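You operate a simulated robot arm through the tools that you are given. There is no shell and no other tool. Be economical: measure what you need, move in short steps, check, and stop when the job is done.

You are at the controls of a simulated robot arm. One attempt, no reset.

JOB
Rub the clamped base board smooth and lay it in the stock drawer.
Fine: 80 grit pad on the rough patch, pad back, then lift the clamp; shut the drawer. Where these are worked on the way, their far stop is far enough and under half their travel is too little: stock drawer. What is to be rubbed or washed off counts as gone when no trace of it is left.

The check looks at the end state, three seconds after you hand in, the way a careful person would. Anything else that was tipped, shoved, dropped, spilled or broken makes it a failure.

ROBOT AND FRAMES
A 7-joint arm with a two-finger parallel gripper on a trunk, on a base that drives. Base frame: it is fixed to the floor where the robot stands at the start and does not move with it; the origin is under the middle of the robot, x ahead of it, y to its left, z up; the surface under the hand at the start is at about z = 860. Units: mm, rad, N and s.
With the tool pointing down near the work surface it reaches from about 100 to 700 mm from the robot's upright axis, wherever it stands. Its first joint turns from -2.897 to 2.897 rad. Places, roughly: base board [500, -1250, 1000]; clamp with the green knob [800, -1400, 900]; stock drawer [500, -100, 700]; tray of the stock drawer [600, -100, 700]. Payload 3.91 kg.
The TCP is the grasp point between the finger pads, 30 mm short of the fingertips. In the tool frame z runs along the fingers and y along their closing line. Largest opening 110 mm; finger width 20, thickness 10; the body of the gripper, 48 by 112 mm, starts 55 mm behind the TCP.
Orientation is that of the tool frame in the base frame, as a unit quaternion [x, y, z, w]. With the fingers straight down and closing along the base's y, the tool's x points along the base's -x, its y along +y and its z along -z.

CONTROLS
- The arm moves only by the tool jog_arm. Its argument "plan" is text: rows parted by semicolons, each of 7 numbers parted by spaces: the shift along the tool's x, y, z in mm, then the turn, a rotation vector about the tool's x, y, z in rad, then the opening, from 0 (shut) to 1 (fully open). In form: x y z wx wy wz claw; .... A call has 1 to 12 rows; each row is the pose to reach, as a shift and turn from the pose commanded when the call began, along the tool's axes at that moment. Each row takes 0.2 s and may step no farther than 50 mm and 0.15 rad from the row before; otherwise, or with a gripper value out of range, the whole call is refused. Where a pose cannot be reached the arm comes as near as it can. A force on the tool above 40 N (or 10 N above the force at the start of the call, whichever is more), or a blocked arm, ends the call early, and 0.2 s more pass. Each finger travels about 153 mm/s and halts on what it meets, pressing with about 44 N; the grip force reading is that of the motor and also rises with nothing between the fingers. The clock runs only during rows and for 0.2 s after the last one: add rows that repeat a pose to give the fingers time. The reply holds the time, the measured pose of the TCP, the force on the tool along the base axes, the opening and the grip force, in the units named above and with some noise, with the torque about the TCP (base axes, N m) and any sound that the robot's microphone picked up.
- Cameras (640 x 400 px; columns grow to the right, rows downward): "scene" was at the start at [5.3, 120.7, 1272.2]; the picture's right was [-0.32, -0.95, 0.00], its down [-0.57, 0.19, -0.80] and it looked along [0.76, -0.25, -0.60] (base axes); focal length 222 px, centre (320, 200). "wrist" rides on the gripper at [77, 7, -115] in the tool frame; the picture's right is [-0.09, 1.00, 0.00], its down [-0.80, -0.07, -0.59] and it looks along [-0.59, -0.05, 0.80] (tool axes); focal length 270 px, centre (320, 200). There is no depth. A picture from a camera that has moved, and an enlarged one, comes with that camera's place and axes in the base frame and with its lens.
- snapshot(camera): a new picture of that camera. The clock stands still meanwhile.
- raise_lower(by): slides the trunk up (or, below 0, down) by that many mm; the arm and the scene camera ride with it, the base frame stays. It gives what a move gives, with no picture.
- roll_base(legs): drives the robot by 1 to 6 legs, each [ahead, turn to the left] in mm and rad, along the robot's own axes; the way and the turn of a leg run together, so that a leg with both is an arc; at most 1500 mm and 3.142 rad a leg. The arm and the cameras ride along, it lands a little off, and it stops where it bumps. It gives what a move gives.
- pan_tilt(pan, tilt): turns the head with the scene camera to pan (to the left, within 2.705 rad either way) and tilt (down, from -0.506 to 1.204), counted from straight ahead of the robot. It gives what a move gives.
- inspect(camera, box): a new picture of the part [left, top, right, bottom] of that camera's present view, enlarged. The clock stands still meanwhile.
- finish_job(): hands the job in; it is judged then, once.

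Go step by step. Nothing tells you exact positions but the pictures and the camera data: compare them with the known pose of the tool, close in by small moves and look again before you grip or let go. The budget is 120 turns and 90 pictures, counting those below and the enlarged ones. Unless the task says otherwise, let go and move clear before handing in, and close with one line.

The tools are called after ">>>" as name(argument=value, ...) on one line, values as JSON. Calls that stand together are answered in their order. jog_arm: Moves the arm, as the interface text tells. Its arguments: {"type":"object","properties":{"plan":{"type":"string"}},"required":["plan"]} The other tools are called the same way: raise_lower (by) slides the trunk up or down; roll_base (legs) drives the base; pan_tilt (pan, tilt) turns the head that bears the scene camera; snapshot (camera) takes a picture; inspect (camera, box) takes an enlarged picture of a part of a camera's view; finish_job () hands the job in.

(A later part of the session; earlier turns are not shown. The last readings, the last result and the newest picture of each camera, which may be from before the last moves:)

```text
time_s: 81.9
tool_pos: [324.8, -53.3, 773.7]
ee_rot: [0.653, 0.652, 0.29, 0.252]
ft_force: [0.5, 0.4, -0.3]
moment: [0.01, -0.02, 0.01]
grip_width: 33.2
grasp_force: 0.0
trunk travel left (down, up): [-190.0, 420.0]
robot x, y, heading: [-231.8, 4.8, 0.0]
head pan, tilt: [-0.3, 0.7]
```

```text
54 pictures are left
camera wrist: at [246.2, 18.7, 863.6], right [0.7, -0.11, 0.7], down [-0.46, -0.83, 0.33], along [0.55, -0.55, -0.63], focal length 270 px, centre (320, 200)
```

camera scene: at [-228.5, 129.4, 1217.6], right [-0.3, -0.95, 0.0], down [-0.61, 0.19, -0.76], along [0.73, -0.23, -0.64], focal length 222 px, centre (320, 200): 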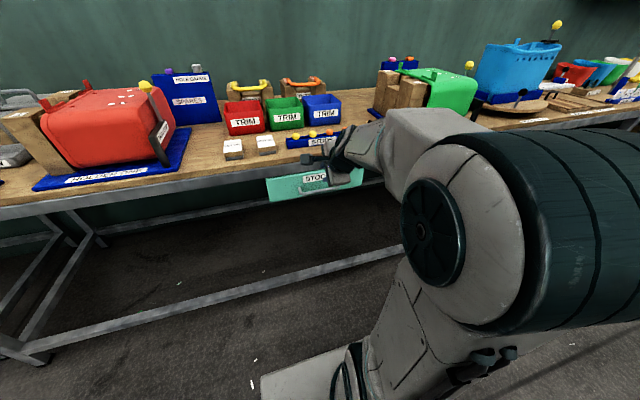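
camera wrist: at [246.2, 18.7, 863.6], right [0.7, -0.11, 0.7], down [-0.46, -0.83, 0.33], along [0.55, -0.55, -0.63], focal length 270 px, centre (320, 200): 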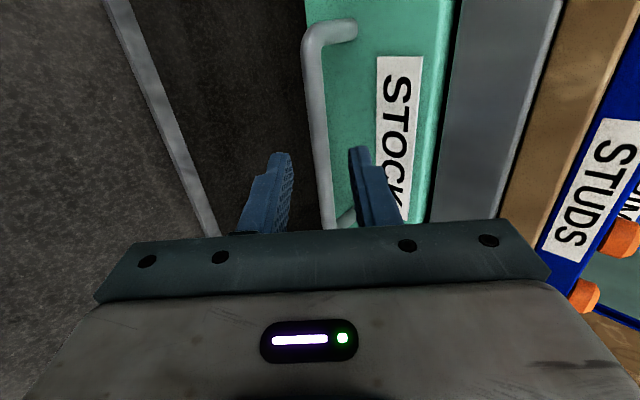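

Bar is centred between the fingers. Advance and grip.

>>> jog_arm(plan="0 0 15 0 0 0 0.3; 0 0 28 0 0 0 0.3; 0 0 38 0 0 0 0.3; 0 0 38 0 0 0 0.3")

>>> snapshot(camera="wrist")

```text
time_s: 82.9
tool_pos: [351.2, -52.7, 747.1]
ee_rot: [0.652, 0.653, 0.29, 0.253]
ft_force: [0.6, -0.5, -0.5]
moment: [0.02, 0.0, 0.0]
grip_width: 33.3
grasp_force: 0.1
trunk travel left (down, up): [-190.0, 420.0]
robot x, y, heading: [-233.3, 4.6, 0.001]
head pan, tilt: [-0.3, 0.7]
```

```text
53 pictures are left
camera wrist: at [273.3, 19.7, 836.8], right [0.7, -0.11, 0.7], down [-0.45, -0.83, 0.33], along [0.55, -0.55, -0.63], focal length 270 px, centre (320, 200)
```

wrist: 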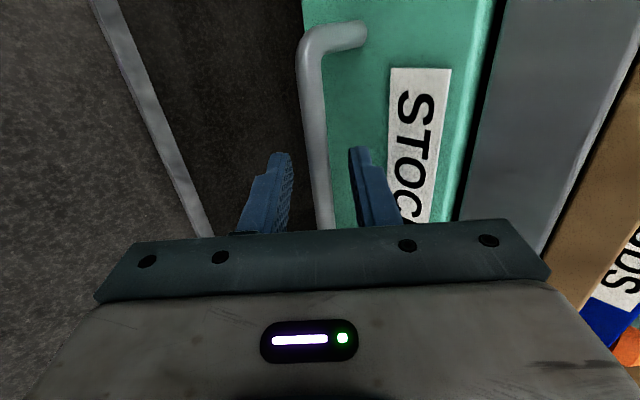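

>>> jog_arm(plan="0 0 0 0 0 0 0.05; 0 0 0 0 0 0 0.05; 0 0 0 0 0 0 0.05")

>>> jog_arm(plan="0.2 -7 -7 0 0 0 0.05; 0.6 -21 -21 0 0 0 0.05; 1 -35 -36 0 0 0 0.05; 1.5 -49 -50 0 0 0 0.05; 1.5 -49 -50 0 0 0 0.05")

>>> snapshot(camera="wrist")

```text
time_s: 83.7
tool_pos: [351.6, -53.6, 748.0]
ee_rot: [0.653, 0.652, 0.29, 0.253]
ft_force: [0.3, -1.1, -1.6]
moment: [-0.66, 0.02, 0.62]
grip_width: 11.6
grasp_force: 45.1
trunk travel left (down, up): [-190.0, 420.0]
robot x, y, heading: [-230.9, 3.8, -0.002]
head pan, tilt: [-0.3, 0.7]
```

```text
time_s: 84.9
tool_pos: [280.7, -50.8, 747.9]
ee_rot: [0.653, 0.653, 0.29, 0.252]
ft_force: [-3.1, -0.2, -4.3]
moment: [-1.1, 0.05, 0.16]
grip_width: 11.6
grasp_force: 45.1
trunk travel left (down, up): [-190.0, 420.0]
robot x, y, heading: [-234.0, 6.2, -0.002]
head pan, tilt: [-0.3, 0.7]
```

```text
52 pictures are left
camera wrist: at [202.6, 20.2, 837.0], right [0.7, -0.11, 0.7], down [-0.45, -0.83, 0.33], along [0.54, -0.55, -0.63], focal length 270 px, centre (320, 200)
```

wrist: 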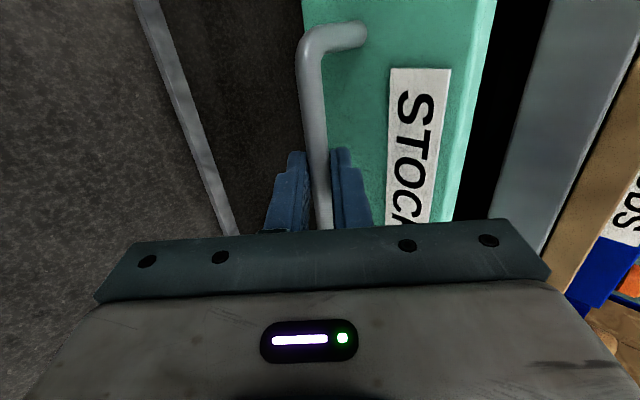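

Drawer follows. Pulling on.

>>> jog_arm(plan="0.5 -17.5 -17.8 0 0 0 0.05; 1 -35 -35.6 0 0 0 0.05; 1.5 -52.6 -53.4 0 0 0 0.05; 2 -70 -71 0 0 0 0.05; 2.5 -87.7 -89 0 0 0 0.05; 3 -105 -107 0 0 0 0.05; 3 -105 -107 0 0 0 0.05")

>>> roll_base(legs=[[-100, 0]])

>>> snapshot(camera="scene")

```text
time_s: 85.9
tool_pos: [197.0, -51.7, 747.9]
ee_rot: [0.652, 0.658, 0.287, 0.244]
ft_force: [-1.3, 0.1, -11.9]
moment: [-0.37, 0.15, 0.63]
grip_width: 11.6
grasp_force: 44.7
out of reach, approached as far as the arm can: row 4
trunk travel left (down, up): [-190.0, 420.0]
robot x, y, heading: [-234.7, 1.7, -0.002]
head pan, tilt: [-0.3, 0.7]
stopped in row 4: the force on the tool passed its limit at 50 N (the readings are from after the stop); the commanded pose is now the measured one
```

```text
time_s: 87.0
tool_pos: [96.2, -50.9, 747.9]
ee_rot: [0.651, 0.658, 0.288, 0.245]
ft_force: [-1.4, 8.0, -26.9]
moment: [-0.5, 0.28, 0.26]
grip_width: 11.7
grasp_force: 44.7
trunk travel left (down, up): [-190.0, 420.0]
robot x, y, heading: [-332.6, 3.5, 0.002]
head pan, tilt: [-0.3, 0.7]
```

```text
51 pictures are left
camera scene: at [-328.0, 129.8, 1217.4], right [-0.29, -0.96, 0.0], down [-0.62, 0.19, -0.76], along [0.73, -0.23, -0.64], focal length 222 px, centre (320, 200)
```

scene: 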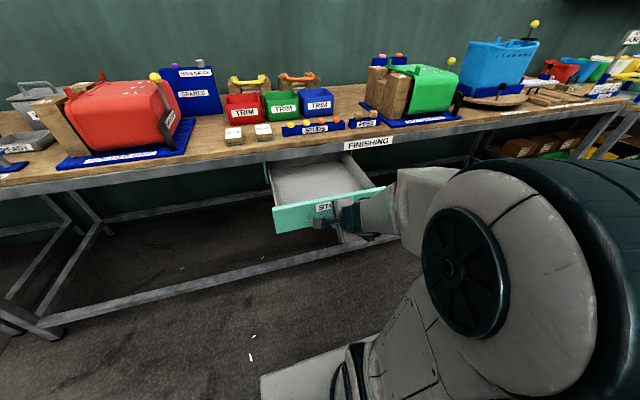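

Drawer is out about 255 mm. I pull a little more to find the stop.

>>> roll_base(legs=[[-80, 0]])

>>> snapshot(camera="scene")

```text
time_s: 87.9
tool_pos: [74.2, -50.3, 753.8]
ee_rot: [0.648, 0.658, 0.293, 0.248]
ft_force: [-2.4, 0.2, 5.8]
moment: [-0.15, 0.0, 0.28]
grip_width: 12.1
grasp_force: 45.4
trunk travel left (down, up): [-190.0, 420.0]
robot x, y, heading: [-357.3, 5.2, 0.004]
head pan, tilt: [-0.3, 0.7]
stopped in leg 1: the force on the tool passed its limit at 73 N (the readings are from after the stop); the commanded pose is now the measured one
```

```text
50 pictures are left
camera scene: at [-355.6, 129.3, 1217.7], right [-0.29, -0.96, 0.0], down [-0.62, 0.19, -0.77], along [0.73, -0.22, -0.64], focal length 222 px, centre (320, 200)
```

scene: 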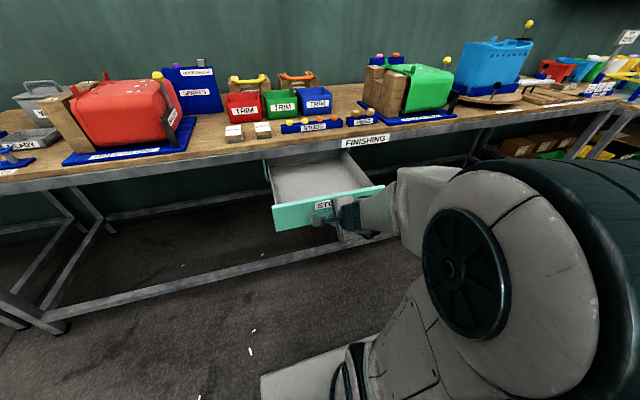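

At the stop. Releasing the handle, backing the hand off, and returning it to straight-down.

>>> jog_arm(plan="0 0 0 0 0 0 0.35; 0 0 0 0 0 0 0.35; 0 0 -20 0 0 0 0.35; 0 0 -50 0 0 0 0.35; 0 0 -90 0 0 0 0.35; 0 0 -130 0 0 0 0.35; 0 0 -130 0 0 0 0.35")

>>> snapshot(camera="scene")

>>> snapshot(camera="wrist")

```text
time_s: 89.3
tool_pos: [-7.8, -49.9, 770.4]
ee_rot: [0.678, 0.677, 0.248, 0.139]
ft_force: [-1.4, 1.2, -2.3]
moment: [-0.04, -0.24, -0.03]
grip_width: 38.6
grasp_force: 0.1
out of reach, approached as far as the arm can: row 3, 4
trunk travel left (down, up): [-190.0, 420.0]
robot x, y, heading: [-357.7, 4.9, 0.002]
head pan, tilt: [-0.3, 0.7]
stopped in row 7: the arm was blocked; the commanded pose is now the measured one
```

```text
49 pictures are left
camera scene: at [-355.1, 129.4, 1220.6], right [-0.29, -0.96, 0.0], down [-0.62, 0.19, -0.76], along [0.73, -0.22, -0.64], focal length 222 px, centre (320, 200)
```

scene: 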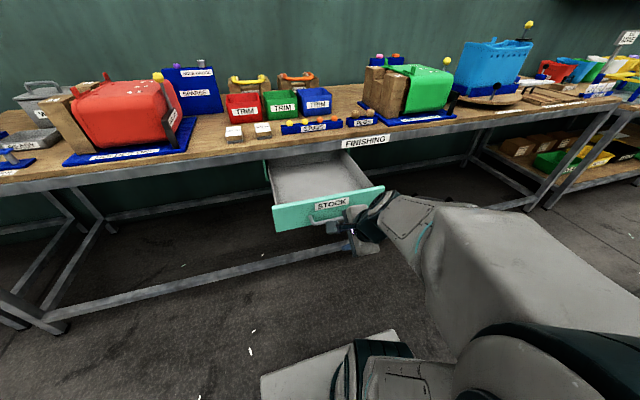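

```text
48 pictures are left
camera wrist: at [-66.4, 9.8, 881.0], right [0.85, -0.13, 0.51], down [-0.34, -0.88, 0.34], along [0.4, -0.46, -0.79], focal length 270 px, centre (320, 200)
```

wrist: 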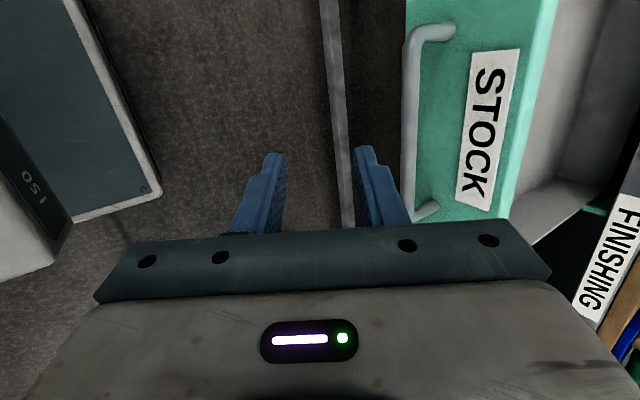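

Clear of the handle. I back away, raise the trunk, extend the arm a bit and turn the hand back to straight down.

>>> roll_base(legs=[[-150, 0]])

>>> raise_lower(by=150)

>>> jog_arm(plan="1 40 7 0 0 0 0.35; 1.5 80 14 0 0 0 0.35; 2 120 21 0 0 0 0.35; 3 158 28 0 0 0 0.35; 3 158 28 0 0 0 0.35")

>>> jog_arm(plan="0 0 0 0.047 0.026 -0.127 0.35; 0 0 0 0.093 0.052 -0.254 0.35; 0 0 0 0.14 0.078 -0.381 0.35; 0 0 0 0.186 0.104 -0.508 0.35; 0 0 0 0.233 0.13 -0.635 0.35; 0 0 0 0.279 0.157 -0.763 0.35; 0 0 0 0.326 0.183 -0.89 0.35; 0 0 0 0.372 0.209 -1.017 0.35; 0 0 0 0.419 0.235 -1.144 0.35; 0 0 0 0.465 0.261 -1.271 0.35; 0 0 0 0.512 0.287 -1.398 0.35; 0 0 0 0.558 0.313 -1.525 0.35")

```text
time_s: 90.7
tool_pos: [-157.2, -49.1, 768.3]
ee_rot: [0.677, 0.678, 0.249, 0.141]
ft_force: [0.4, -0.5, -0.2]
moment: [0.0, 0.02, -0.01]
grip_width: 38.4
grasp_force: 0.0
trunk travel left (down, up): [-190.0, 420.0]
robot x, y, heading: [-509.3, 2.6, 0.002]
head pan, tilt: [-0.3, 0.7]
```

```text
time_s: 92.4
tool_pos: [-158.8, -51.6, 919.4]
ee_rot: [0.676, 0.678, 0.25, 0.141]
ft_force: [-0.1, 0.4, 0.9]
moment: [0.02, -0.01, 0.02]
grip_width: 38.6
grasp_force: 0.1
trunk travel left (down, up): [-340.0, 270.0]
robot x, y, heading: [-510.2, 5.3, 0.004]
head pan, tilt: [-0.3, 0.7]
```

```text
time_s: 93.6
tool_pos: [-6.9, -49.2, 979.5]
ee_rot: [0.677, 0.678, 0.25, 0.141]
ft_force: [0.3, 0.7, 0.3]
moment: [-0.01, 0.03, 0.03]
grip_width: 38.4
grasp_force: 0.1
trunk travel left (down, up): [-340.0, 270.0]
robot x, y, heading: [-508.1, 4.7, 0.001]
head pan, tilt: [-0.3, 0.7]
```

```text
time_s: 96.2
tool_pos: [-9.6, -50.0, 979.7]
ee_rot: [-0.003, 1.0, -0.001, 0.003]
ft_force: [0.1, -0.5, -0.7]
moment: [0.0, -0.01, -0.01]
grip_width: 38.7
grasp_force: 0.1
trunk travel left (down, up): [-340.0, 270.0]
robot x, y, heading: [-513.1, -1.6, 0.001]
head pan, tilt: [-0.3, 0.7]
```

Hand is straight down. Driving to the clamp.

>>> raise_lower(by=100)

>>> roll_base(legs=[[0, -1.571], [1400, 0], [0, 1.571]])

>>> snapshot(camera="scene")

```text
time_s: 97.6
tool_pos: [-9.5, -49.6, 1080.5]
ee_rot: [-0.001, 1.0, -0.001, 0.002]
ft_force: [0.1, -0.2, -0.3]
moment: [0.02, 0.03, 0.04]
grip_width: 38.4
grasp_force: 0.0
trunk travel left (down, up): [-440.0, 170.0]
robot x, y, heading: [-513.9, 3.9, 0.002]
head pan, tilt: [-0.3, 0.7]
```

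```text
time_s: 112.2
tool_pos: [-52.2, -1454.1, 1080.2]
ee_rot: [0.018, 1.0, -0.001, 0.003]
ft_force: [-0.5, 1.1, 0.7]
moment: [-0.01, 0.03, 0.03]
grip_width: 38.5
grasp_force: 0.0
trunk travel left (down, up): [-440.0, 170.0]
robot x, y, heading: [-550.1, -1382.8, -0.038]
head pan, tilt: [-0.3, 0.7]
```

```text
47 pictures are left
camera scene: at [-541.8, -1255.5, 1467.6], right [-0.33, -0.94, 0.0], down [-0.61, 0.21, -0.76], along [0.72, -0.25, -0.64], focal length 222 px, centre (320, 200)
```

scene: 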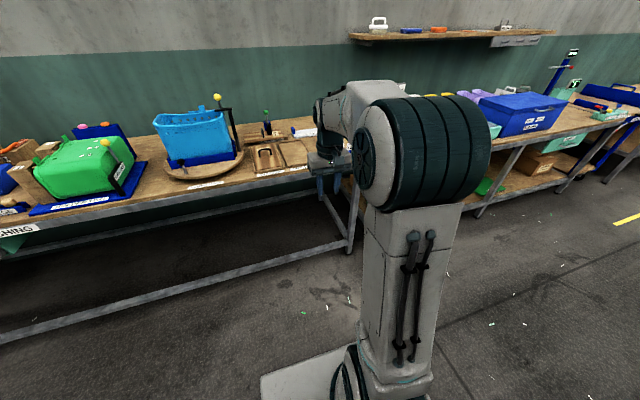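

>>> roll_base(legs=[[0, 0.038], [660, 0], [40, 0]])

>>> snapshot(camera="wrist")

>>> snapshot(camera="scene")

```text
time_s: 116.8
tool_pos: [646.4, -1440.9, 1079.8]
ee_rot: [0.003, 1.0, -0.001, 0.003]
ft_force: [-0.4, -0.9, -0.1]
moment: [0.02, 0.03, 0.02]
grip_width: 38.5
grasp_force: 0.0
trunk travel left (down, up): [-440.0, 170.0]
robot x, y, heading: [145.2, -1385.4, -0.004]
head pan, tilt: [-0.3, 0.7]
stopped in leg 3: the robot was blocked; the commanded pose is now the measured one
```

```text
46 pictures are left
camera wrist: at [568.6, -1432.7, 1194.3], right [0.09, 1.0, 0.0], down [0.8, -0.07, 0.6], along [0.6, -0.06, -0.8], focal length 270 px, centre (320, 200)
```

wrist: 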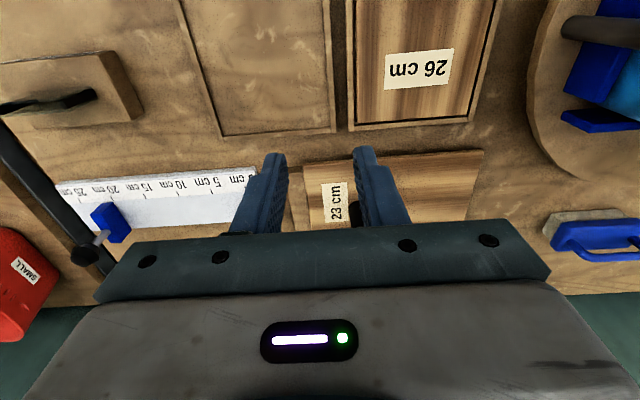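

```text
45 pictures are left
camera scene: at [150.3, -1257.1, 1467.6], right [-0.3, -0.95, 0.0], down [-0.61, 0.2, -0.76], along [0.73, -0.23, -0.64], focal length 222 px, centre (320, 200)
```

scene: 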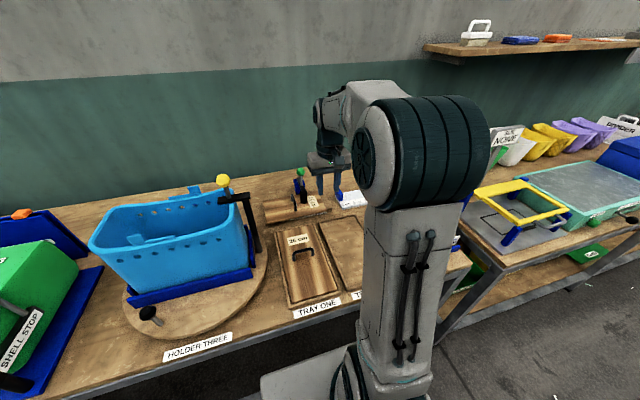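

>>> inspect(camera="scene", box=[255, 150, 351, 225])

```text
5.33 times, centred on (303, 188) of scene
camera zoom: at [150.3, -1257.1, 1467.6], right [-0.3, -0.95, 0.0], down [-0.61, 0.2, -0.76], along [0.73, -0.23, -0.64], focal length 1186 px, centre (411, 267)
```

zoom: 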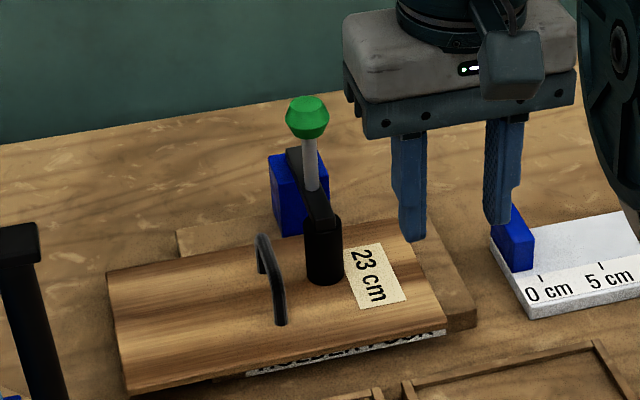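

The clamp pivots at the blue block behind; the green knob is at about (835, -1398, 1020). It swings up and back, so I tilt the fingers forward to gain reach, then grip the knob.

>>> jog_arm(plan="0 0 0 0 -0.14 0 0.5; 0 0 0 0 -0.28 0 0.6; 0 0 0 0 -0.42 0 0.6; 0 0 0 0 -0.56 0 0.6; 0 0 0 0 -0.7 0 0.6; 0 0 0 0 -0.84 0 0.6; 0 0 0 0 -0.95 0 0.6; 0 0 0 0 -0.95 0 0.6")

>>> snapshot(camera="wrist")

```text
time_s: 118.7
tool_pos: [645.4, -1441.7, 1078.7]
ee_rot: [0.003, 0.888, -0.002, 0.46]
ft_force: [0.7, -1.6, 0.9]
moment: [0.01, 0.03, 0.03]
grip_width: 65.9
grasp_force: 0.1
trunk travel left (down, up): [-440.0, 170.0]
robot x, y, heading: [145.1, -1382.4, -0.004]
head pan, tilt: [-0.3, 0.7]
```

```text
43 pictures are left
camera wrist: at [507.7, -1433.3, 1083.0], right [0.06, 1.0, 0.07], down [-0.02, -0.07, 1.0], along [1.0, -0.06, 0.02], focal length 270 px, centre (320, 200)
```

wrist: 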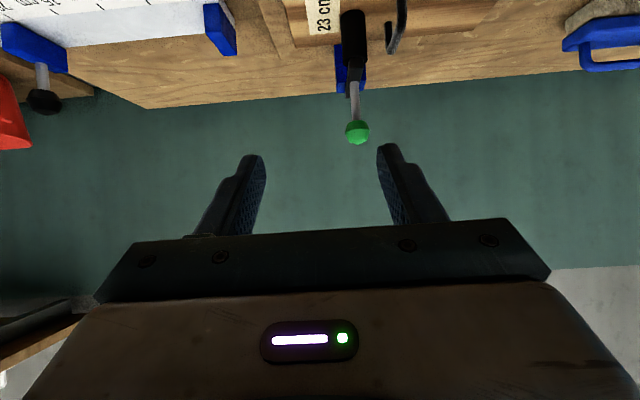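

Knob refined to (835, -1402, 1013). Approaching along the tilted tool axis, checking before the last bit.

>>> jog_arm(plan="-20 15 30 0 0 0 0.6; -40 30 60 0 0 0 0.6; -55 39 90 0 0 0 0.6; -55 39 125 0 0 0 0.6; -55 39 140 0 0 0 0.6; -55 39 140 0 0 0 0.6")

>>> snapshot(camera="wrist")

>>> inspect(camera="scene", box=[255, 150, 351, 225])

```text
time_s: 120.0
tool_pos: [793.0, -1405.2, 1045.4]
ee_rot: [0.003, 0.887, -0.002, 0.461]
ft_force: [-0.2, -0.3, 0.0]
moment: [0.07, -0.01, 0.06]
grip_width: 66.1
grasp_force: 0.0
out of reach, approached as far as the arm can: row 3
trunk travel left (down, up): [-440.0, 170.0]
robot x, y, heading: [143.5, -1384.3, -0.006]
head pan, tilt: [-0.3, 0.7]
```

```text
42 pictures are left
camera wrist: at [655.2, -1397.0, 1048.0], right [0.06, 1.0, 0.07], down [-0.02, -0.07, 1.0], along [1.0, -0.06, 0.02], focal length 270 px, centre (320, 200)
```

wrist: 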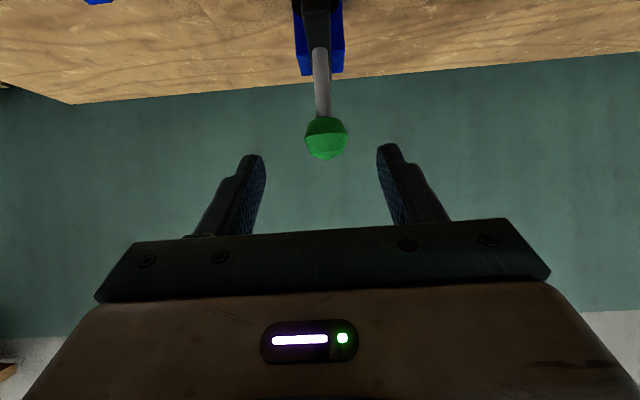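

```text
5.33 times, centred on (303, 188) of scene
camera zoom: at [149.1, -1259.9, 1467.8], right [-0.3, -0.95, 0.0], down [-0.61, 0.2, -0.77], along [0.73, -0.23, -0.64], focal length 1186 px, centre (411, 267)
```

zoom: 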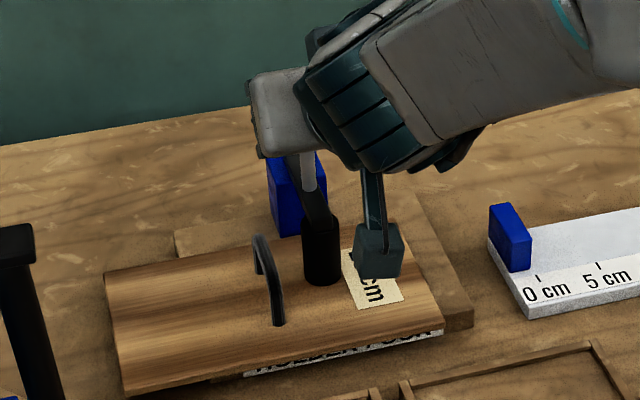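

>>> jog_arm(plan="-2 3 25 0 0 0 0.6; -2 3 45 0 0 0 0.6; -2 3 52 0 0 0 0.6; -2 3 52 0 0 0 0.6")

>>> snapshot(camera="wrist")

>>> inspect(camera="scene", box=[255, 150, 351, 225])

```text
time_s: 121.0
tool_pos: [834.8, -1400.7, 1014.8]
ee_rot: [0.002, 0.888, -0.001, 0.459]
ft_force: [0.2, 0.5, 0.7]
moment: [-0.01, 0.02, -0.05]
grip_width: 65.9
grasp_force: 0.0
trunk travel left (down, up): [-440.0, 170.0]
robot x, y, heading: [143.8, -1379.9, -0.013]
head pan, tilt: [-0.3, 0.7]
```

```text
40 pictures are left
camera wrist: at [698.0, -1391.7, 1018.2], right [0.06, 1.0, 0.07], down [-0.02, -0.07, 1.0], along [1.0, -0.06, 0.02], focal length 270 px, centre (320, 200)
```

wrist: 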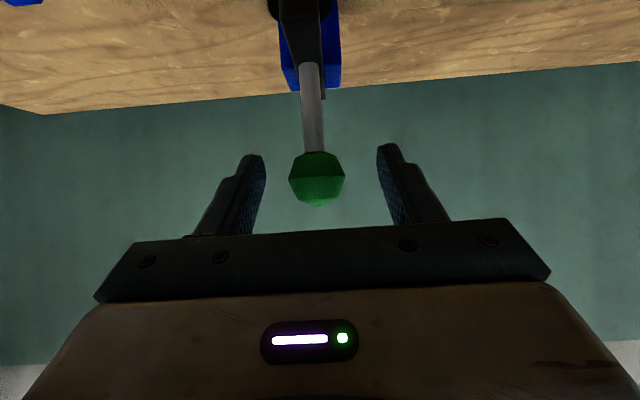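

```text
5.33 times, centred on (303, 188) of scene
camera zoom: at [150.2, -1257.2, 1467.6], right [-0.3, -0.95, 0.0], down [-0.61, 0.2, -0.76], along [0.73, -0.23, -0.64], focal length 1186 px, centre (411, 267)
```

zoom: 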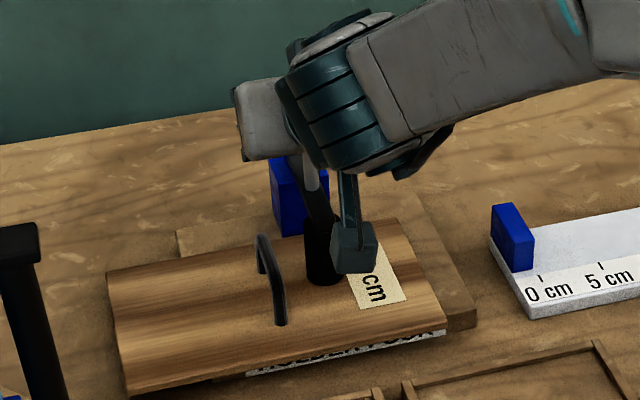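

Knob sits centred between the fingers at the TCP. Grip and start lifting along the arc.

>>> jog_arm(plan="0 0 0 0 0 0 0.15; 0 0 0 0 0 0 0.15; 0 0 0 0 0 0 0.15")

>>> jog_arm(plan="-7 0 3 0 0 0 0.15; -13.4 0 5.8 0 0 0 0.15; -20 0 9.5 0 0 0 0.15; -25.8 0 13.6 0 0 0 0.15; -31 0 18 0 0 0 0.15; -36.6 0 23.5 0 0 0 0.15; -36.6 0 23.5 0 0 0 0.15")

>>> snapshot(camera="wrist")

>>> inspect(camera="scene", box=[255, 150, 351, 225])

```text
time_s: 121.8
tool_pos: [835.3, -1400.6, 1015.5]
ee_rot: [0.004, 0.888, -0.003, 0.459]
ft_force: [0.7, -7.8, -1.1]
moment: [-0.13, -0.03, -0.2]
grip_width: 31.2
grasp_force: 45.2
trunk travel left (down, up): [-440.0, 170.0]
robot x, y, heading: [144.7, -1383.0, -0.006]
head pan, tilt: [-0.3, 0.7]
```

```text
time_s: 123.5
tool_pos: [875.9, -1402.3, 1031.8]
ee_rot: [0.004, 0.888, -0.002, 0.46]
ft_force: [-14.4, -10.3, -6.7]
moment: [0.01, 1.15, -0.13]
grip_width: 31.0
grasp_force: 45.1
trunk travel left (down, up): [-440.0, 170.0]
robot x, y, heading: [146.3, -1383.3, -0.008]
head pan, tilt: [-0.3, 0.7]
```

```text
38 pictures are left
camera wrist: at [738.5, -1393.8, 1034.7], right [0.06, 1.0, 0.07], down [-0.02, -0.07, 1.0], along [1.0, -0.06, 0.02], focal length 270 px, centre (320, 200)
```

wrist: 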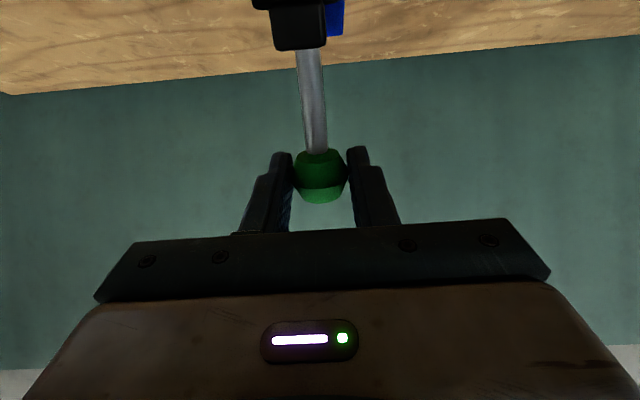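

```text
5.33 times, centred on (303, 188) of scene
camera zoom: at [149.0, -1258.8, 1467.8], right [-0.3, -0.95, 0.0], down [-0.61, 0.2, -0.77], along [0.73, -0.23, -0.64], focal length 1186 px, centre (411, 267)
```

zoom: 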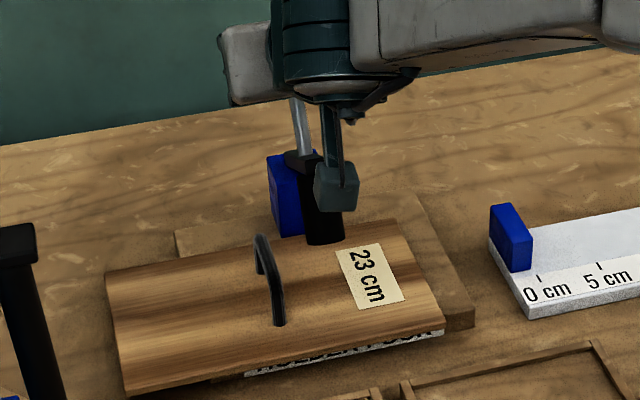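

It's lifting well. Continuing the arc.

>>> jog_arm(plan="-6 0 9 0 0 0 0.15; -12.7 0 18 0 0 0 0.15; -17 0 28 0 0 0 0.15; -20 0 38.5 0 0 0 0.15; -21.5 0 49 0 0 0 0.15; -22 0 60 0 0 0 0.15; -22 0 60 0 0 0 0.15")

>>> inspect(camera="scene", box=[255, 150, 351, 225])

```text
time_s: 125.0
tool_pos: [935.6, -1402.8, 1018.5]
ee_rot: [0.003, 0.887, -0.002, 0.462]
ft_force: [-4.0, -7.6, 19.3]
moment: [0.07, 0.16, -0.1]
grip_width: 31.5
grasp_force: 44.6
trunk travel left (down, up): [-440.0, 170.0]
robot x, y, heading: [145.8, -1381.8, -0.01]
head pan, tilt: [-0.3, 0.7]
```

```text
5.33 times, centred on (303, 188) of scene
camera zoom: at [147.2, -1258.6, 1467.9], right [-0.3, -0.95, 0.0], down [-0.61, 0.2, -0.77], along [0.73, -0.23, -0.64], focal length 1186 px, centre (411, 267)
```

zoom: 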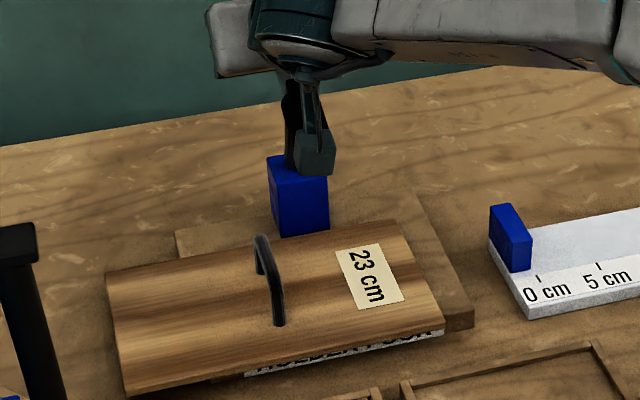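

>>> jog_arm(plan="-2 0 6 0 0 0 0.15; -3 0 12 0 0 0 0.15; -3 0 18 0 0 0 0.15; -3 0 18 0 0 0 0.15")

>>> snapshot(camera="wrist")

```text
time_s: 125.5
tool_pos: [936.0, -1403.6, 1018.7]
ee_rot: [0.002, 0.887, -0.002, 0.462]
ft_force: [-32.3, -3.0, 14.0]
moment: [0.27, 0.34, 0.11]
grip_width: 31.4
grasp_force: 44.7
trunk travel left (down, up): [-440.0, 170.0]
robot x, y, heading: [144.3, -1386.4, -0.007]
head pan, tilt: [-0.3, 0.7]
stopped in row 2: the force on the tool passed its limit at 44 N (the readings are from after the stop); the commanded pose is now the measured one
```

```text
35 pictures are left
camera wrist: at [798.1, -1394.2, 1021.4], right [0.06, 1.0, 0.07], down [-0.03, -0.07, 1.0], along [1.0, -0.06, 0.02], focal length 270 px, centre (320, 200)
```

wrist: 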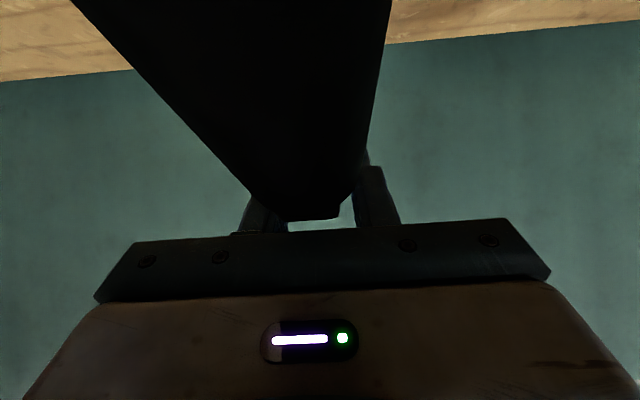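

The clamp arm is nearly upright and meets resistance. I open the fingers and see whether it stays.

>>> jog_arm(plan="0 0 0 0 0 0 0.6; 0 0 0 0 0 0 0.6; 0 0 0 0 0 0 0.6")

>>> inspect(camera="scene", box=[255, 150, 351, 225])

>>> snapshot(camera="wrist")

```text
time_s: 126.3
tool_pos: [941.5, -1401.7, 1012.9]
ee_rot: [0.001, 0.888, -0.001, 0.459]
ft_force: [-0.4, 0.7, -0.6]
moment: [-0.02, 0.01, 0.0]
grip_width: 66.0
grasp_force: 0.1
trunk travel left (down, up): [-440.0, 170.0]
robot x, y, heading: [144.1, -1379.3, -0.01]
head pan, tilt: [-0.3, 0.7]
```

```text
5.33 times, centred on (303, 188) of scene
camera zoom: at [150.5, -1257.4, 1467.6], right [-0.3, -0.95, 0.0], down [-0.61, 0.2, -0.76], along [0.73, -0.23, -0.64], focal length 1186 px, centre (411, 267)
```

zoom: 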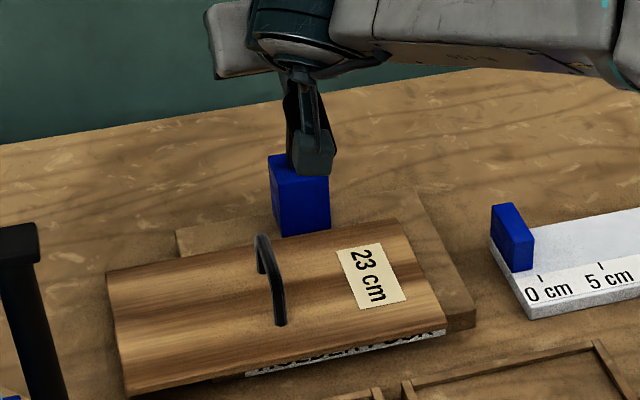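

```text
33 pictures are left
camera wrist: at [803.5, -1393.2, 1017.2], right [0.06, 1.0, 0.07], down [-0.02, -0.07, 1.0], along [1.0, -0.06, 0.02], focal length 270 px, centre (320, 200)
```

wrist: 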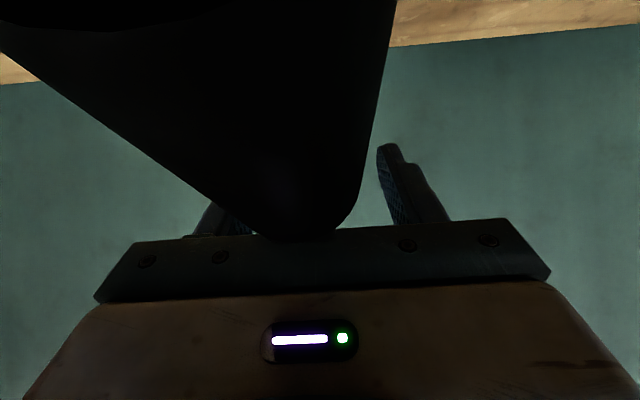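

>>> jog_arm(plan="0 0 -10 0 0 0 0.6; 0 0 -30 0 0 0 0.6; 0 0 -60 0 0 0 0.6; 0 0 -95 0 0 0 0.6; 0 0 -95 0 0 0 0.6")

>>> snapshot(camera="wrist")

>>> inspect(camera="scene", box=[255, 150, 351, 225])

```text
time_s: 127.5
tool_pos: [861.6, -1400.0, 1070.5]
ee_rot: [0.002, 0.888, -0.002, 0.46]
ft_force: [0.5, 0.5, 0.3]
moment: [0.02, 0.03, 0.01]
grip_width: 65.7
grasp_force: 0.0
trunk travel left (down, up): [-440.0, 170.0]
robot x, y, heading: [144.7, -1380.1, -0.007]
head pan, tilt: [-0.3, 0.7]
```

```text
32 pictures are left
camera wrist: at [724.5, -1391.7, 1072.7], right [0.06, 1.0, 0.07], down [-0.02, -0.07, 1.0], along [1.0, -0.06, 0.02], focal length 270 px, centre (320, 200)
```

wrist: 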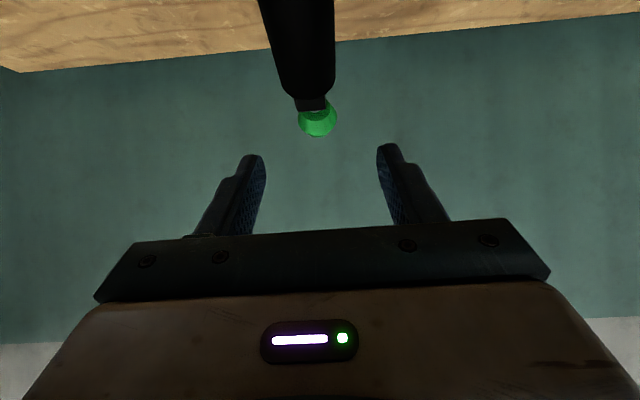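

```text
5.33 times, centred on (303, 188) of scene
camera zoom: at [149.7, -1257.4, 1467.6], right [-0.3, -0.95, 0.0], down [-0.61, 0.2, -0.77], along [0.73, -0.23, -0.64], focal length 1186 px, centre (411, 267)
```

zoom: 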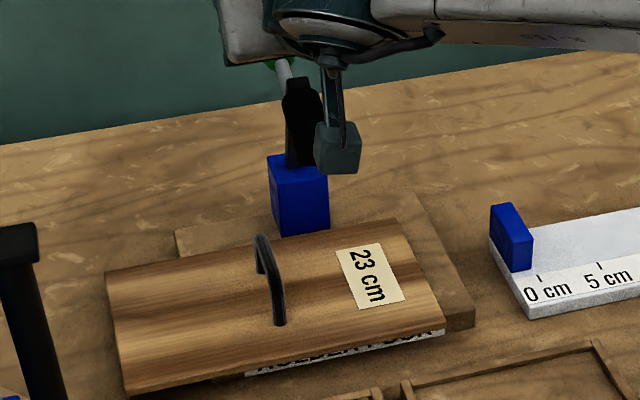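

The clamp stays up by itself. Now I bring the hand upright over the board's handle, at about (808, -1357).

>>> jog_arm(plan="15 10 -25 0 0 0 0.6; 30 25 -44 0 0 0 0.6; 43 43 -44 0 0.14 0 0.6; 43 43 -44 0 0.28 0 0.6; 43 43 -44 0 0.42 0 0.6; 43 43 -44 0 0.56 0 0.6; 43 43 -44 0 0.7 0 0.6; 43 43 -44 0 0.84 0 0.6; 43 43 -44 0 0.95 0 0.6; 43 43 -44 0 0.95 0 0.6")

>>> snapshot(camera="wrist")

```text
time_s: 129.7
tool_pos: [802.8, -1358.3, 1058.6]
ee_rot: [0.002, 1.0, -0.001, 0.001]
ft_force: [0.2, 0.2, 0.9]
moment: [-0.01, -0.03, -0.03]
grip_width: 66.1
grasp_force: 0.2
trunk travel left (down, up): [-440.0, 170.0]
robot x, y, heading: [146.6, -1385.4, -0.015]
head pan, tilt: [-0.3, 0.7]
```

```text
30 pictures are left
camera wrist: at [726.0, -1350.4, 1173.0], right [0.09, 1.0, 0.0], down [0.8, -0.07, 0.6], along [0.59, -0.06, -0.8], focal length 270 px, centre (320, 200)
```

wrist: 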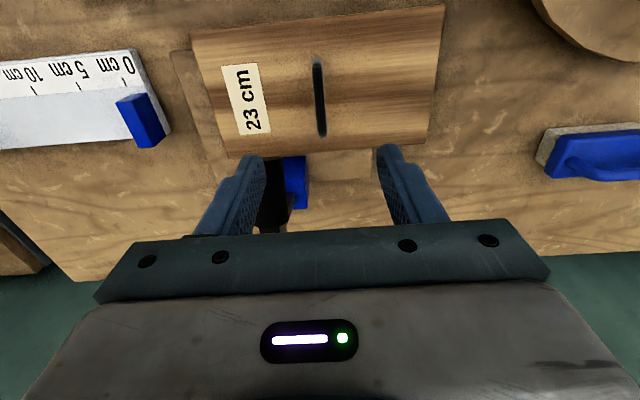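

Handle bar centre is at (796, -1359), along x; board centre matches. Descending to grip it.

>>> jog_arm(plan="7 -1 40 0 0 0 0.5; 7 -1 80 0 0 0 0.4; 7 -1 110 0 0 0 0.4; 7 -1 126 0 0 0 0.4; 7 -1 132 0 0 0 0.4; 7 -1 132 0 0 0 0.4")

>>> snapshot(camera="wrist")

```text
time_s: 130.6
tool_pos: [791.3, -1361.3, 948.4]
ee_rot: [0.004, 1.0, -0.001, 0.006]
ft_force: [-26.0, -0.5, 21.8]
moment: [-0.84, -1.9, -1.09]
grip_width: 43.9
grasp_force: 0.1
trunk travel left (down, up): [-440.0, 170.0]
robot x, y, heading: [143.0, -1382.5, -0.012]
head pan, tilt: [-0.3, 0.7]
stopped in row 4: the force on the tool passed its limit at 51 N (the readings are from after the stop); the commanded pose is now the measured one
```

```text
29 pictures are left
camera wrist: at [713.1, -1351.7, 1062.7], right [0.1, 1.0, 0.0], down [0.79, -0.08, 0.6], along [0.6, -0.06, -0.8], focal length 270 px, centre (320, 200)
```

wrist: 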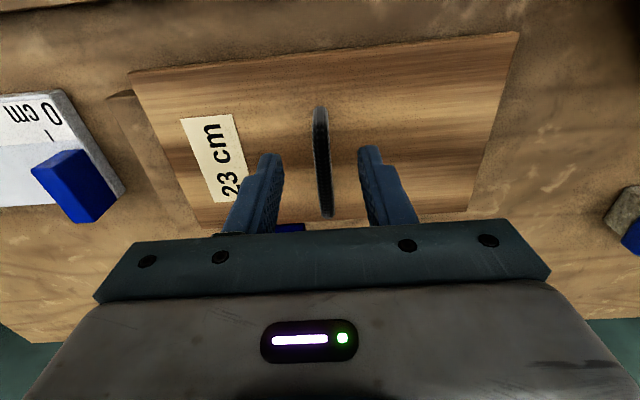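

The hand body touched the raised clamp's plunger. I back off up and toward the robot, then will come in tilted.

>>> jog_arm(plan="10 0 -5 0 0 0 0.4; 20 0 -20 0 0 0 0.4; 30 0 -60 0 0 0 0.4; 40 0 -100 0 0 0 0.4; 40 0 -100 0 -0.13 0 0.4; 40 0 -100 0 -0.26 0 0.4; 40 0 -100 0 -0.39 0 0.4; 40 0 -100 0 -0.5 0 0.4; 40 0 -100 0 -0.5 0 0.4")

>>> inspect(camera="scene", box=[255, 150, 351, 225])

>>> snapshot(camera="wrist")

```text
time_s: 132.6
tool_pos: [755.5, -1359.7, 1042.6]
ee_rot: [0.004, 0.968, -0.002, 0.251]
ft_force: [-0.4, 0.8, -0.6]
moment: [0.04, 0.0, 0.01]
grip_width: 44.1
grasp_force: 0.0
trunk travel left (down, up): [-440.0, 170.0]
robot x, y, heading: [144.6, -1385.9, -0.011]
head pan, tilt: [-0.3, 0.7]
```

```text
5.33 times, centred on (303, 188) of scene
camera zoom: at [149.7, -1257.5, 1467.6], right [-0.3, -0.95, 0.0], down [-0.61, 0.2, -0.77], along [0.73, -0.23, -0.64], focal length 1186 px, centre (411, 267)
```

zoom: 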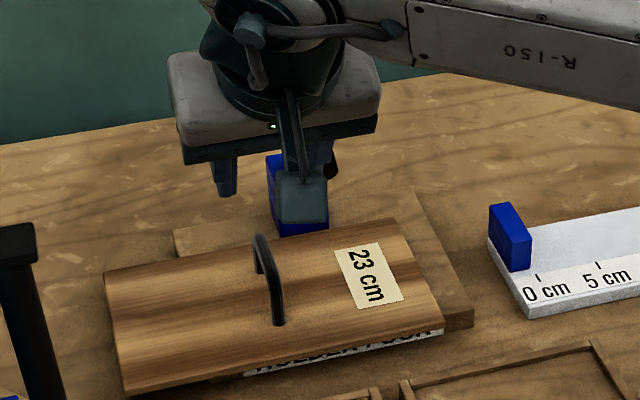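

```text
27 pictures are left
camera wrist: at [632.3, -1350.9, 1105.7], right [0.08, 1.0, 0.04], down [0.41, -0.07, 0.91], along [0.91, -0.06, -0.42], focal length 270 px, centre (320, 200)
```

wrist: 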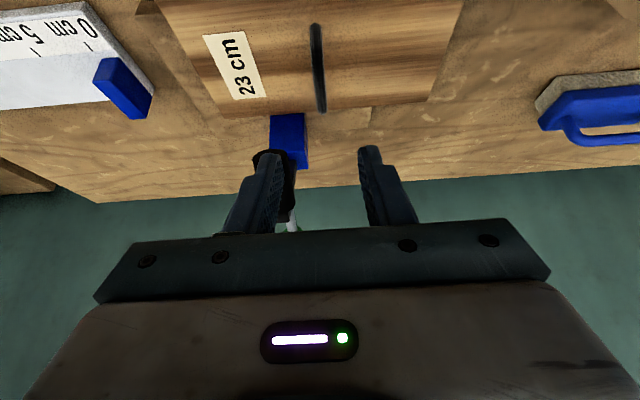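

The clamp may have been nudged partly down. I move the hand aside to see it.

>>> jog_arm(plan="0 -45 -15 0 0 0 0.4; 0 -90 -30 0 0 0 0.4; 0 -130 -30 0 0 0 0.4; 0 -130 -30 0 0 0 0.4")

>>> inspect(camera="scene", box=[255, 150, 351, 225])

```text
time_s: 133.6
tool_pos: [741.8, -1490.0, 1069.0]
ee_rot: [0.003, 0.968, -0.003, 0.25]
ft_force: [1.1, 0.7, -0.4]
moment: [0.03, -0.01, 0.01]
grip_width: 44.0
grasp_force: 0.1
trunk travel left (down, up): [-440.0, 170.0]
robot x, y, heading: [145.4, -1381.7, -0.01]
head pan, tilt: [-0.3, 0.7]
```

```text
5.33 times, centred on (303, 188) of scene
camera zoom: at [149.8, -1257.8, 1467.6], right [-0.3, -0.95, 0.0], down [-0.61, 0.2, -0.76], along [0.73, -0.23, -0.64], focal length 1186 px, centre (411, 267)
```

zoom: 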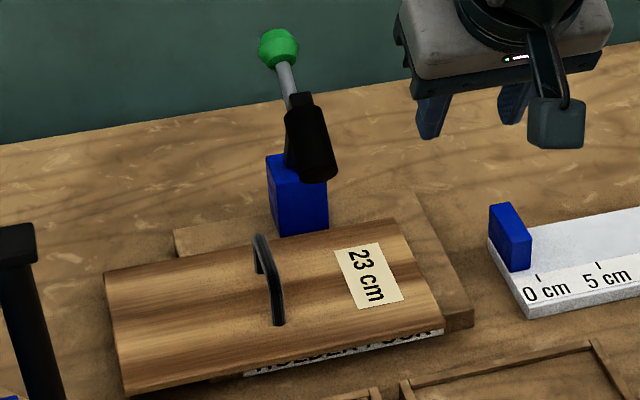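

The clamp sits slightly lower than its stop (about 64°), still up. I push it back to its stop with closed fingers from the front.

>>> jog_arm(plan="0 30 10 0 0 0 0.1; 0 60 25 0 0 0 0; 3 80 45 0 0 0 0; 6 90 58 0 0 0 0; -8 90 55 0 0 0 0; -22 90 52 0 0 0 0; -32 90 49 0 0 0 0; -43 90 46.5 0 0 0 0; -50 90 45 0 0 0 0")

>>> inspect(camera="scene", box=[255, 150, 351, 225])

```text
time_s: 135.6
tool_pos: [805.6, -1400.2, 1055.0]
ee_rot: [0.002, 0.968, -0.002, 0.251]
ft_force: [0.1, 0.2, 0.0]
moment: [0.01, 0.0, -0.01]
grip_width: 0.1
grasp_force: 38.2
trunk travel left (down, up): [-440.0, 170.0]
robot x, y, heading: [146.1, -1381.8, -0.016]
head pan, tilt: [-0.3, 0.7]
```

```text
5.33 times, centred on (303, 188) of scene
camera zoom: at [149.9, -1257.4, 1467.6], right [-0.3, -0.95, 0.0], down [-0.61, 0.2, -0.76], along [0.73, -0.23, -0.64], focal length 1186 px, centre (411, 267)
```

zoom: 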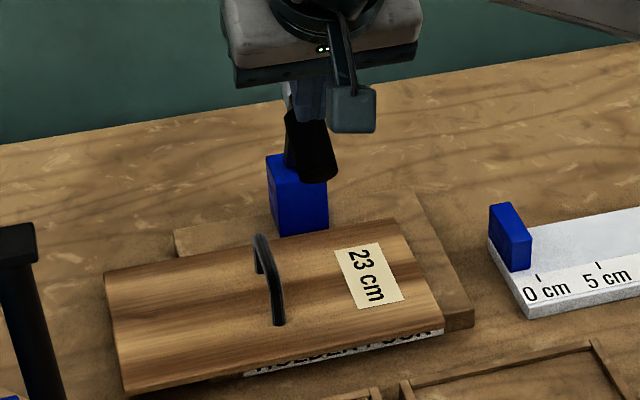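

>>> jog_arm(plan="26 0 5 0 0 0 0; 53 0 21 0 0 0 0; 37 0 30 0 0 0 0; 21 0 38.5 0 0 0 0; 10 0 40 0 0 0 0; 0 0 40 0 0 0 0; -10 0 38 0 0 0 0; -21 0 34 0 0 0 0")

>>> inspect(camera="scene", box=[255, 150, 351, 225])

```text
time_s: 136.5
tool_pos: [791.8, -1399.7, 1012.3]
ee_rot: [0.003, 0.969, -0.002, 0.249]
ft_force: [-3.1, 1.1, -0.2]
moment: [0.02, 0.01, 0.01]
grip_width: 0.0
grasp_force: 37.9
trunk travel left (down, up): [-440.0, 170.0]
robot x, y, heading: [143.3, -1378.4, -0.007]
head pan, tilt: [-0.3, 0.7]
stopped in row 4: the force on the tool passed its limit at 62 N (the readings are from after the stop); the commanded pose is now the measured one
```

```text
5.33 times, centred on (303, 188) of scene
camera zoom: at [149.0, -1257.5, 1467.6], right [-0.3, -0.95, 0.0], down [-0.61, 0.2, -0.77], along [0.73, -0.23, -0.64], focal length 1186 px, centre (411, 267)
```

zoom: 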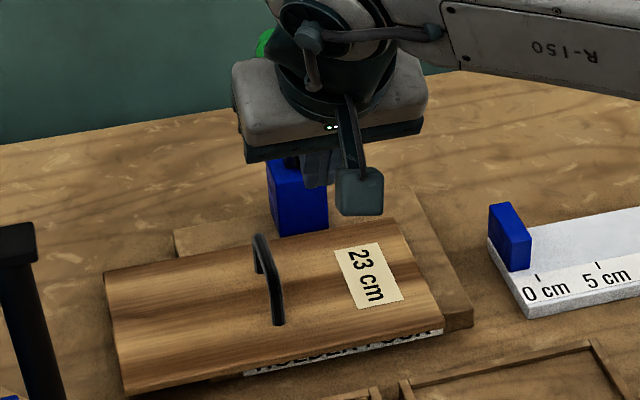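

>>> jog_arm(plan="-3 0 -1 0 0 0 0; -6.8 0 -2 0 0 0 0; -10 0 -4 0 0 0 0; -14.5 0 -5.7 0 0 0 0; -18 0 -8 0 0 0 0; -22 0 -10.7 0 0 0 0")

>>> jog_arm(plan="10 0 0 0 0 0 0; 30 -30 -10 0 0 0 0; 50 -70 -20 0 0 0 0; 50 -110 -30 0 0 0 0; 50 -130 -30 0 0 0 0")

>>> inspect(camera="scene", box=[255, 150, 351, 225])

```text
time_s: 137.4
tool_pos: [793.9, -1399.6, 1013.4]
ee_rot: [0.004, 0.971, -0.004, 0.241]
ft_force: [-10.3, 0.2, -1.1]
moment: [-0.02, 0.2, 0.0]
grip_width: 0.1
grasp_force: 37.3
trunk travel left (down, up): [-440.0, 170.0]
robot x, y, heading: [143.7, -1380.2, -0.008]
head pan, tilt: [-0.3, 0.7]
stopped in row 4: the force on the tool passed its limit at 46 N (the readings are from after the stop); the commanded pose is now the measured one
```

```text
time_s: 138.6
tool_pos: [735.9, -1530.0, 1017.7]
ee_rot: [0.004, 0.97, -0.002, 0.242]
ft_force: [0.7, -0.2, -0.8]
moment: [0.05, 0.03, -0.01]
grip_width: 0.0
grasp_force: 38.0
trunk travel left (down, up): [-440.0, 170.0]
robot x, y, heading: [143.3, -1382.3, -0.009]
head pan, tilt: [-0.3, 0.7]
```

```text
5.33 times, centred on (303, 188) of scene
camera zoom: at [149.2, -1257.8, 1467.6], right [-0.31, -0.95, 0.0], down [-0.61, 0.2, -0.76], along [0.73, -0.23, -0.64], focal length 1186 px, centre (411, 267)
```

zoom: 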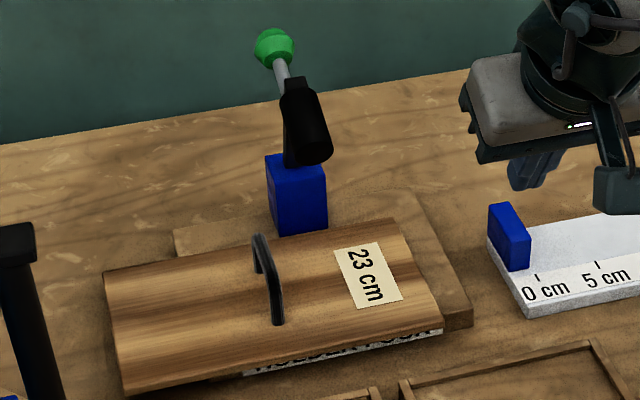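

Clamp is firmly at its stop now. I go to the handle with the tilted hand.

>>> jog_arm(plan="0 43 3 0 0 0 0.2; 1 86 6 0 0 0 0.4; 1 129 9 0 0 0 0.4; 1 171 11 0 0 0 0.4; 1 171 30 0 0 0 0.4; 1 171 30 0 0 0 0.4")

>>> snapshot(camera="wrist")

```text
time_s: 140.0
tool_pos: [752.3, -1357.8, 990.6]
ee_rot: [0.004, 0.971, -0.003, 0.24]
ft_force: [-0.4, 0.3, -0.8]
moment: [0.01, 0.0, 0.01]
grip_width: 43.9
grasp_force: 0.0
trunk travel left (down, up): [-440.0, 170.0]
robot x, y, heading: [141.3, -1381.3, -0.013]
head pan, tilt: [-0.3, 0.7]
```

```text
22 pictures are left
camera wrist: at [630.9, -1348.8, 1055.2], right [0.09, 1.0, 0.04], down [0.43, -0.07, 0.9], along [0.9, -0.06, -0.43], focal length 270 px, centre (320, 200)
```

wrist: 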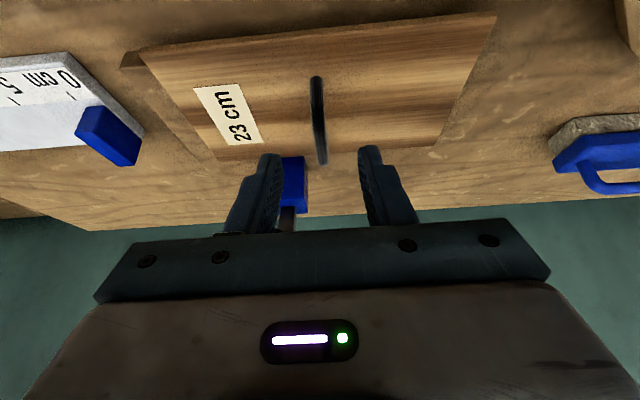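

>>> jog_arm(plan="2 -1 25 0 0 0 0.4; 3 -1 45 0 0 0 0.4; 3 -1 60 0 0 0 0.4; 3 -1 70 0 0 0 0.4; 3 -1 70 0 0 0 0.4")

>>> snapshot(camera="wrist")

```text
time_s: 141.2
tool_pos: [781.0, -1358.7, 928.3]
ee_rot: [0.003, 0.971, -0.003, 0.241]
ft_force: [-0.1, -0.6, 1.0]
moment: [-0.01, -0.01, -0.03]
grip_width: 44.0
grasp_force: 0.1
trunk travel left (down, up): [-440.0, 170.0]
robot x, y, heading: [144.5, -1382.3, -0.011]
head pan, tilt: [-0.3, 0.7]
```

```text
21 pictures are left
camera wrist: at [659.8, -1350.4, 992.4], right [0.09, 1.0, 0.04], down [0.43, -0.07, 0.9], along [0.9, -0.06, -0.43], focal length 270 px, centre (320, 200)
```

wrist: 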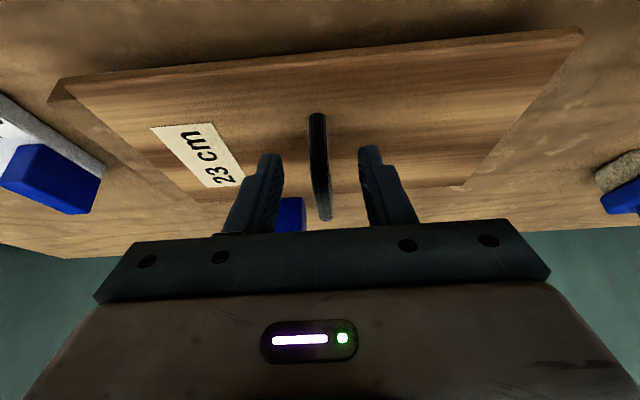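

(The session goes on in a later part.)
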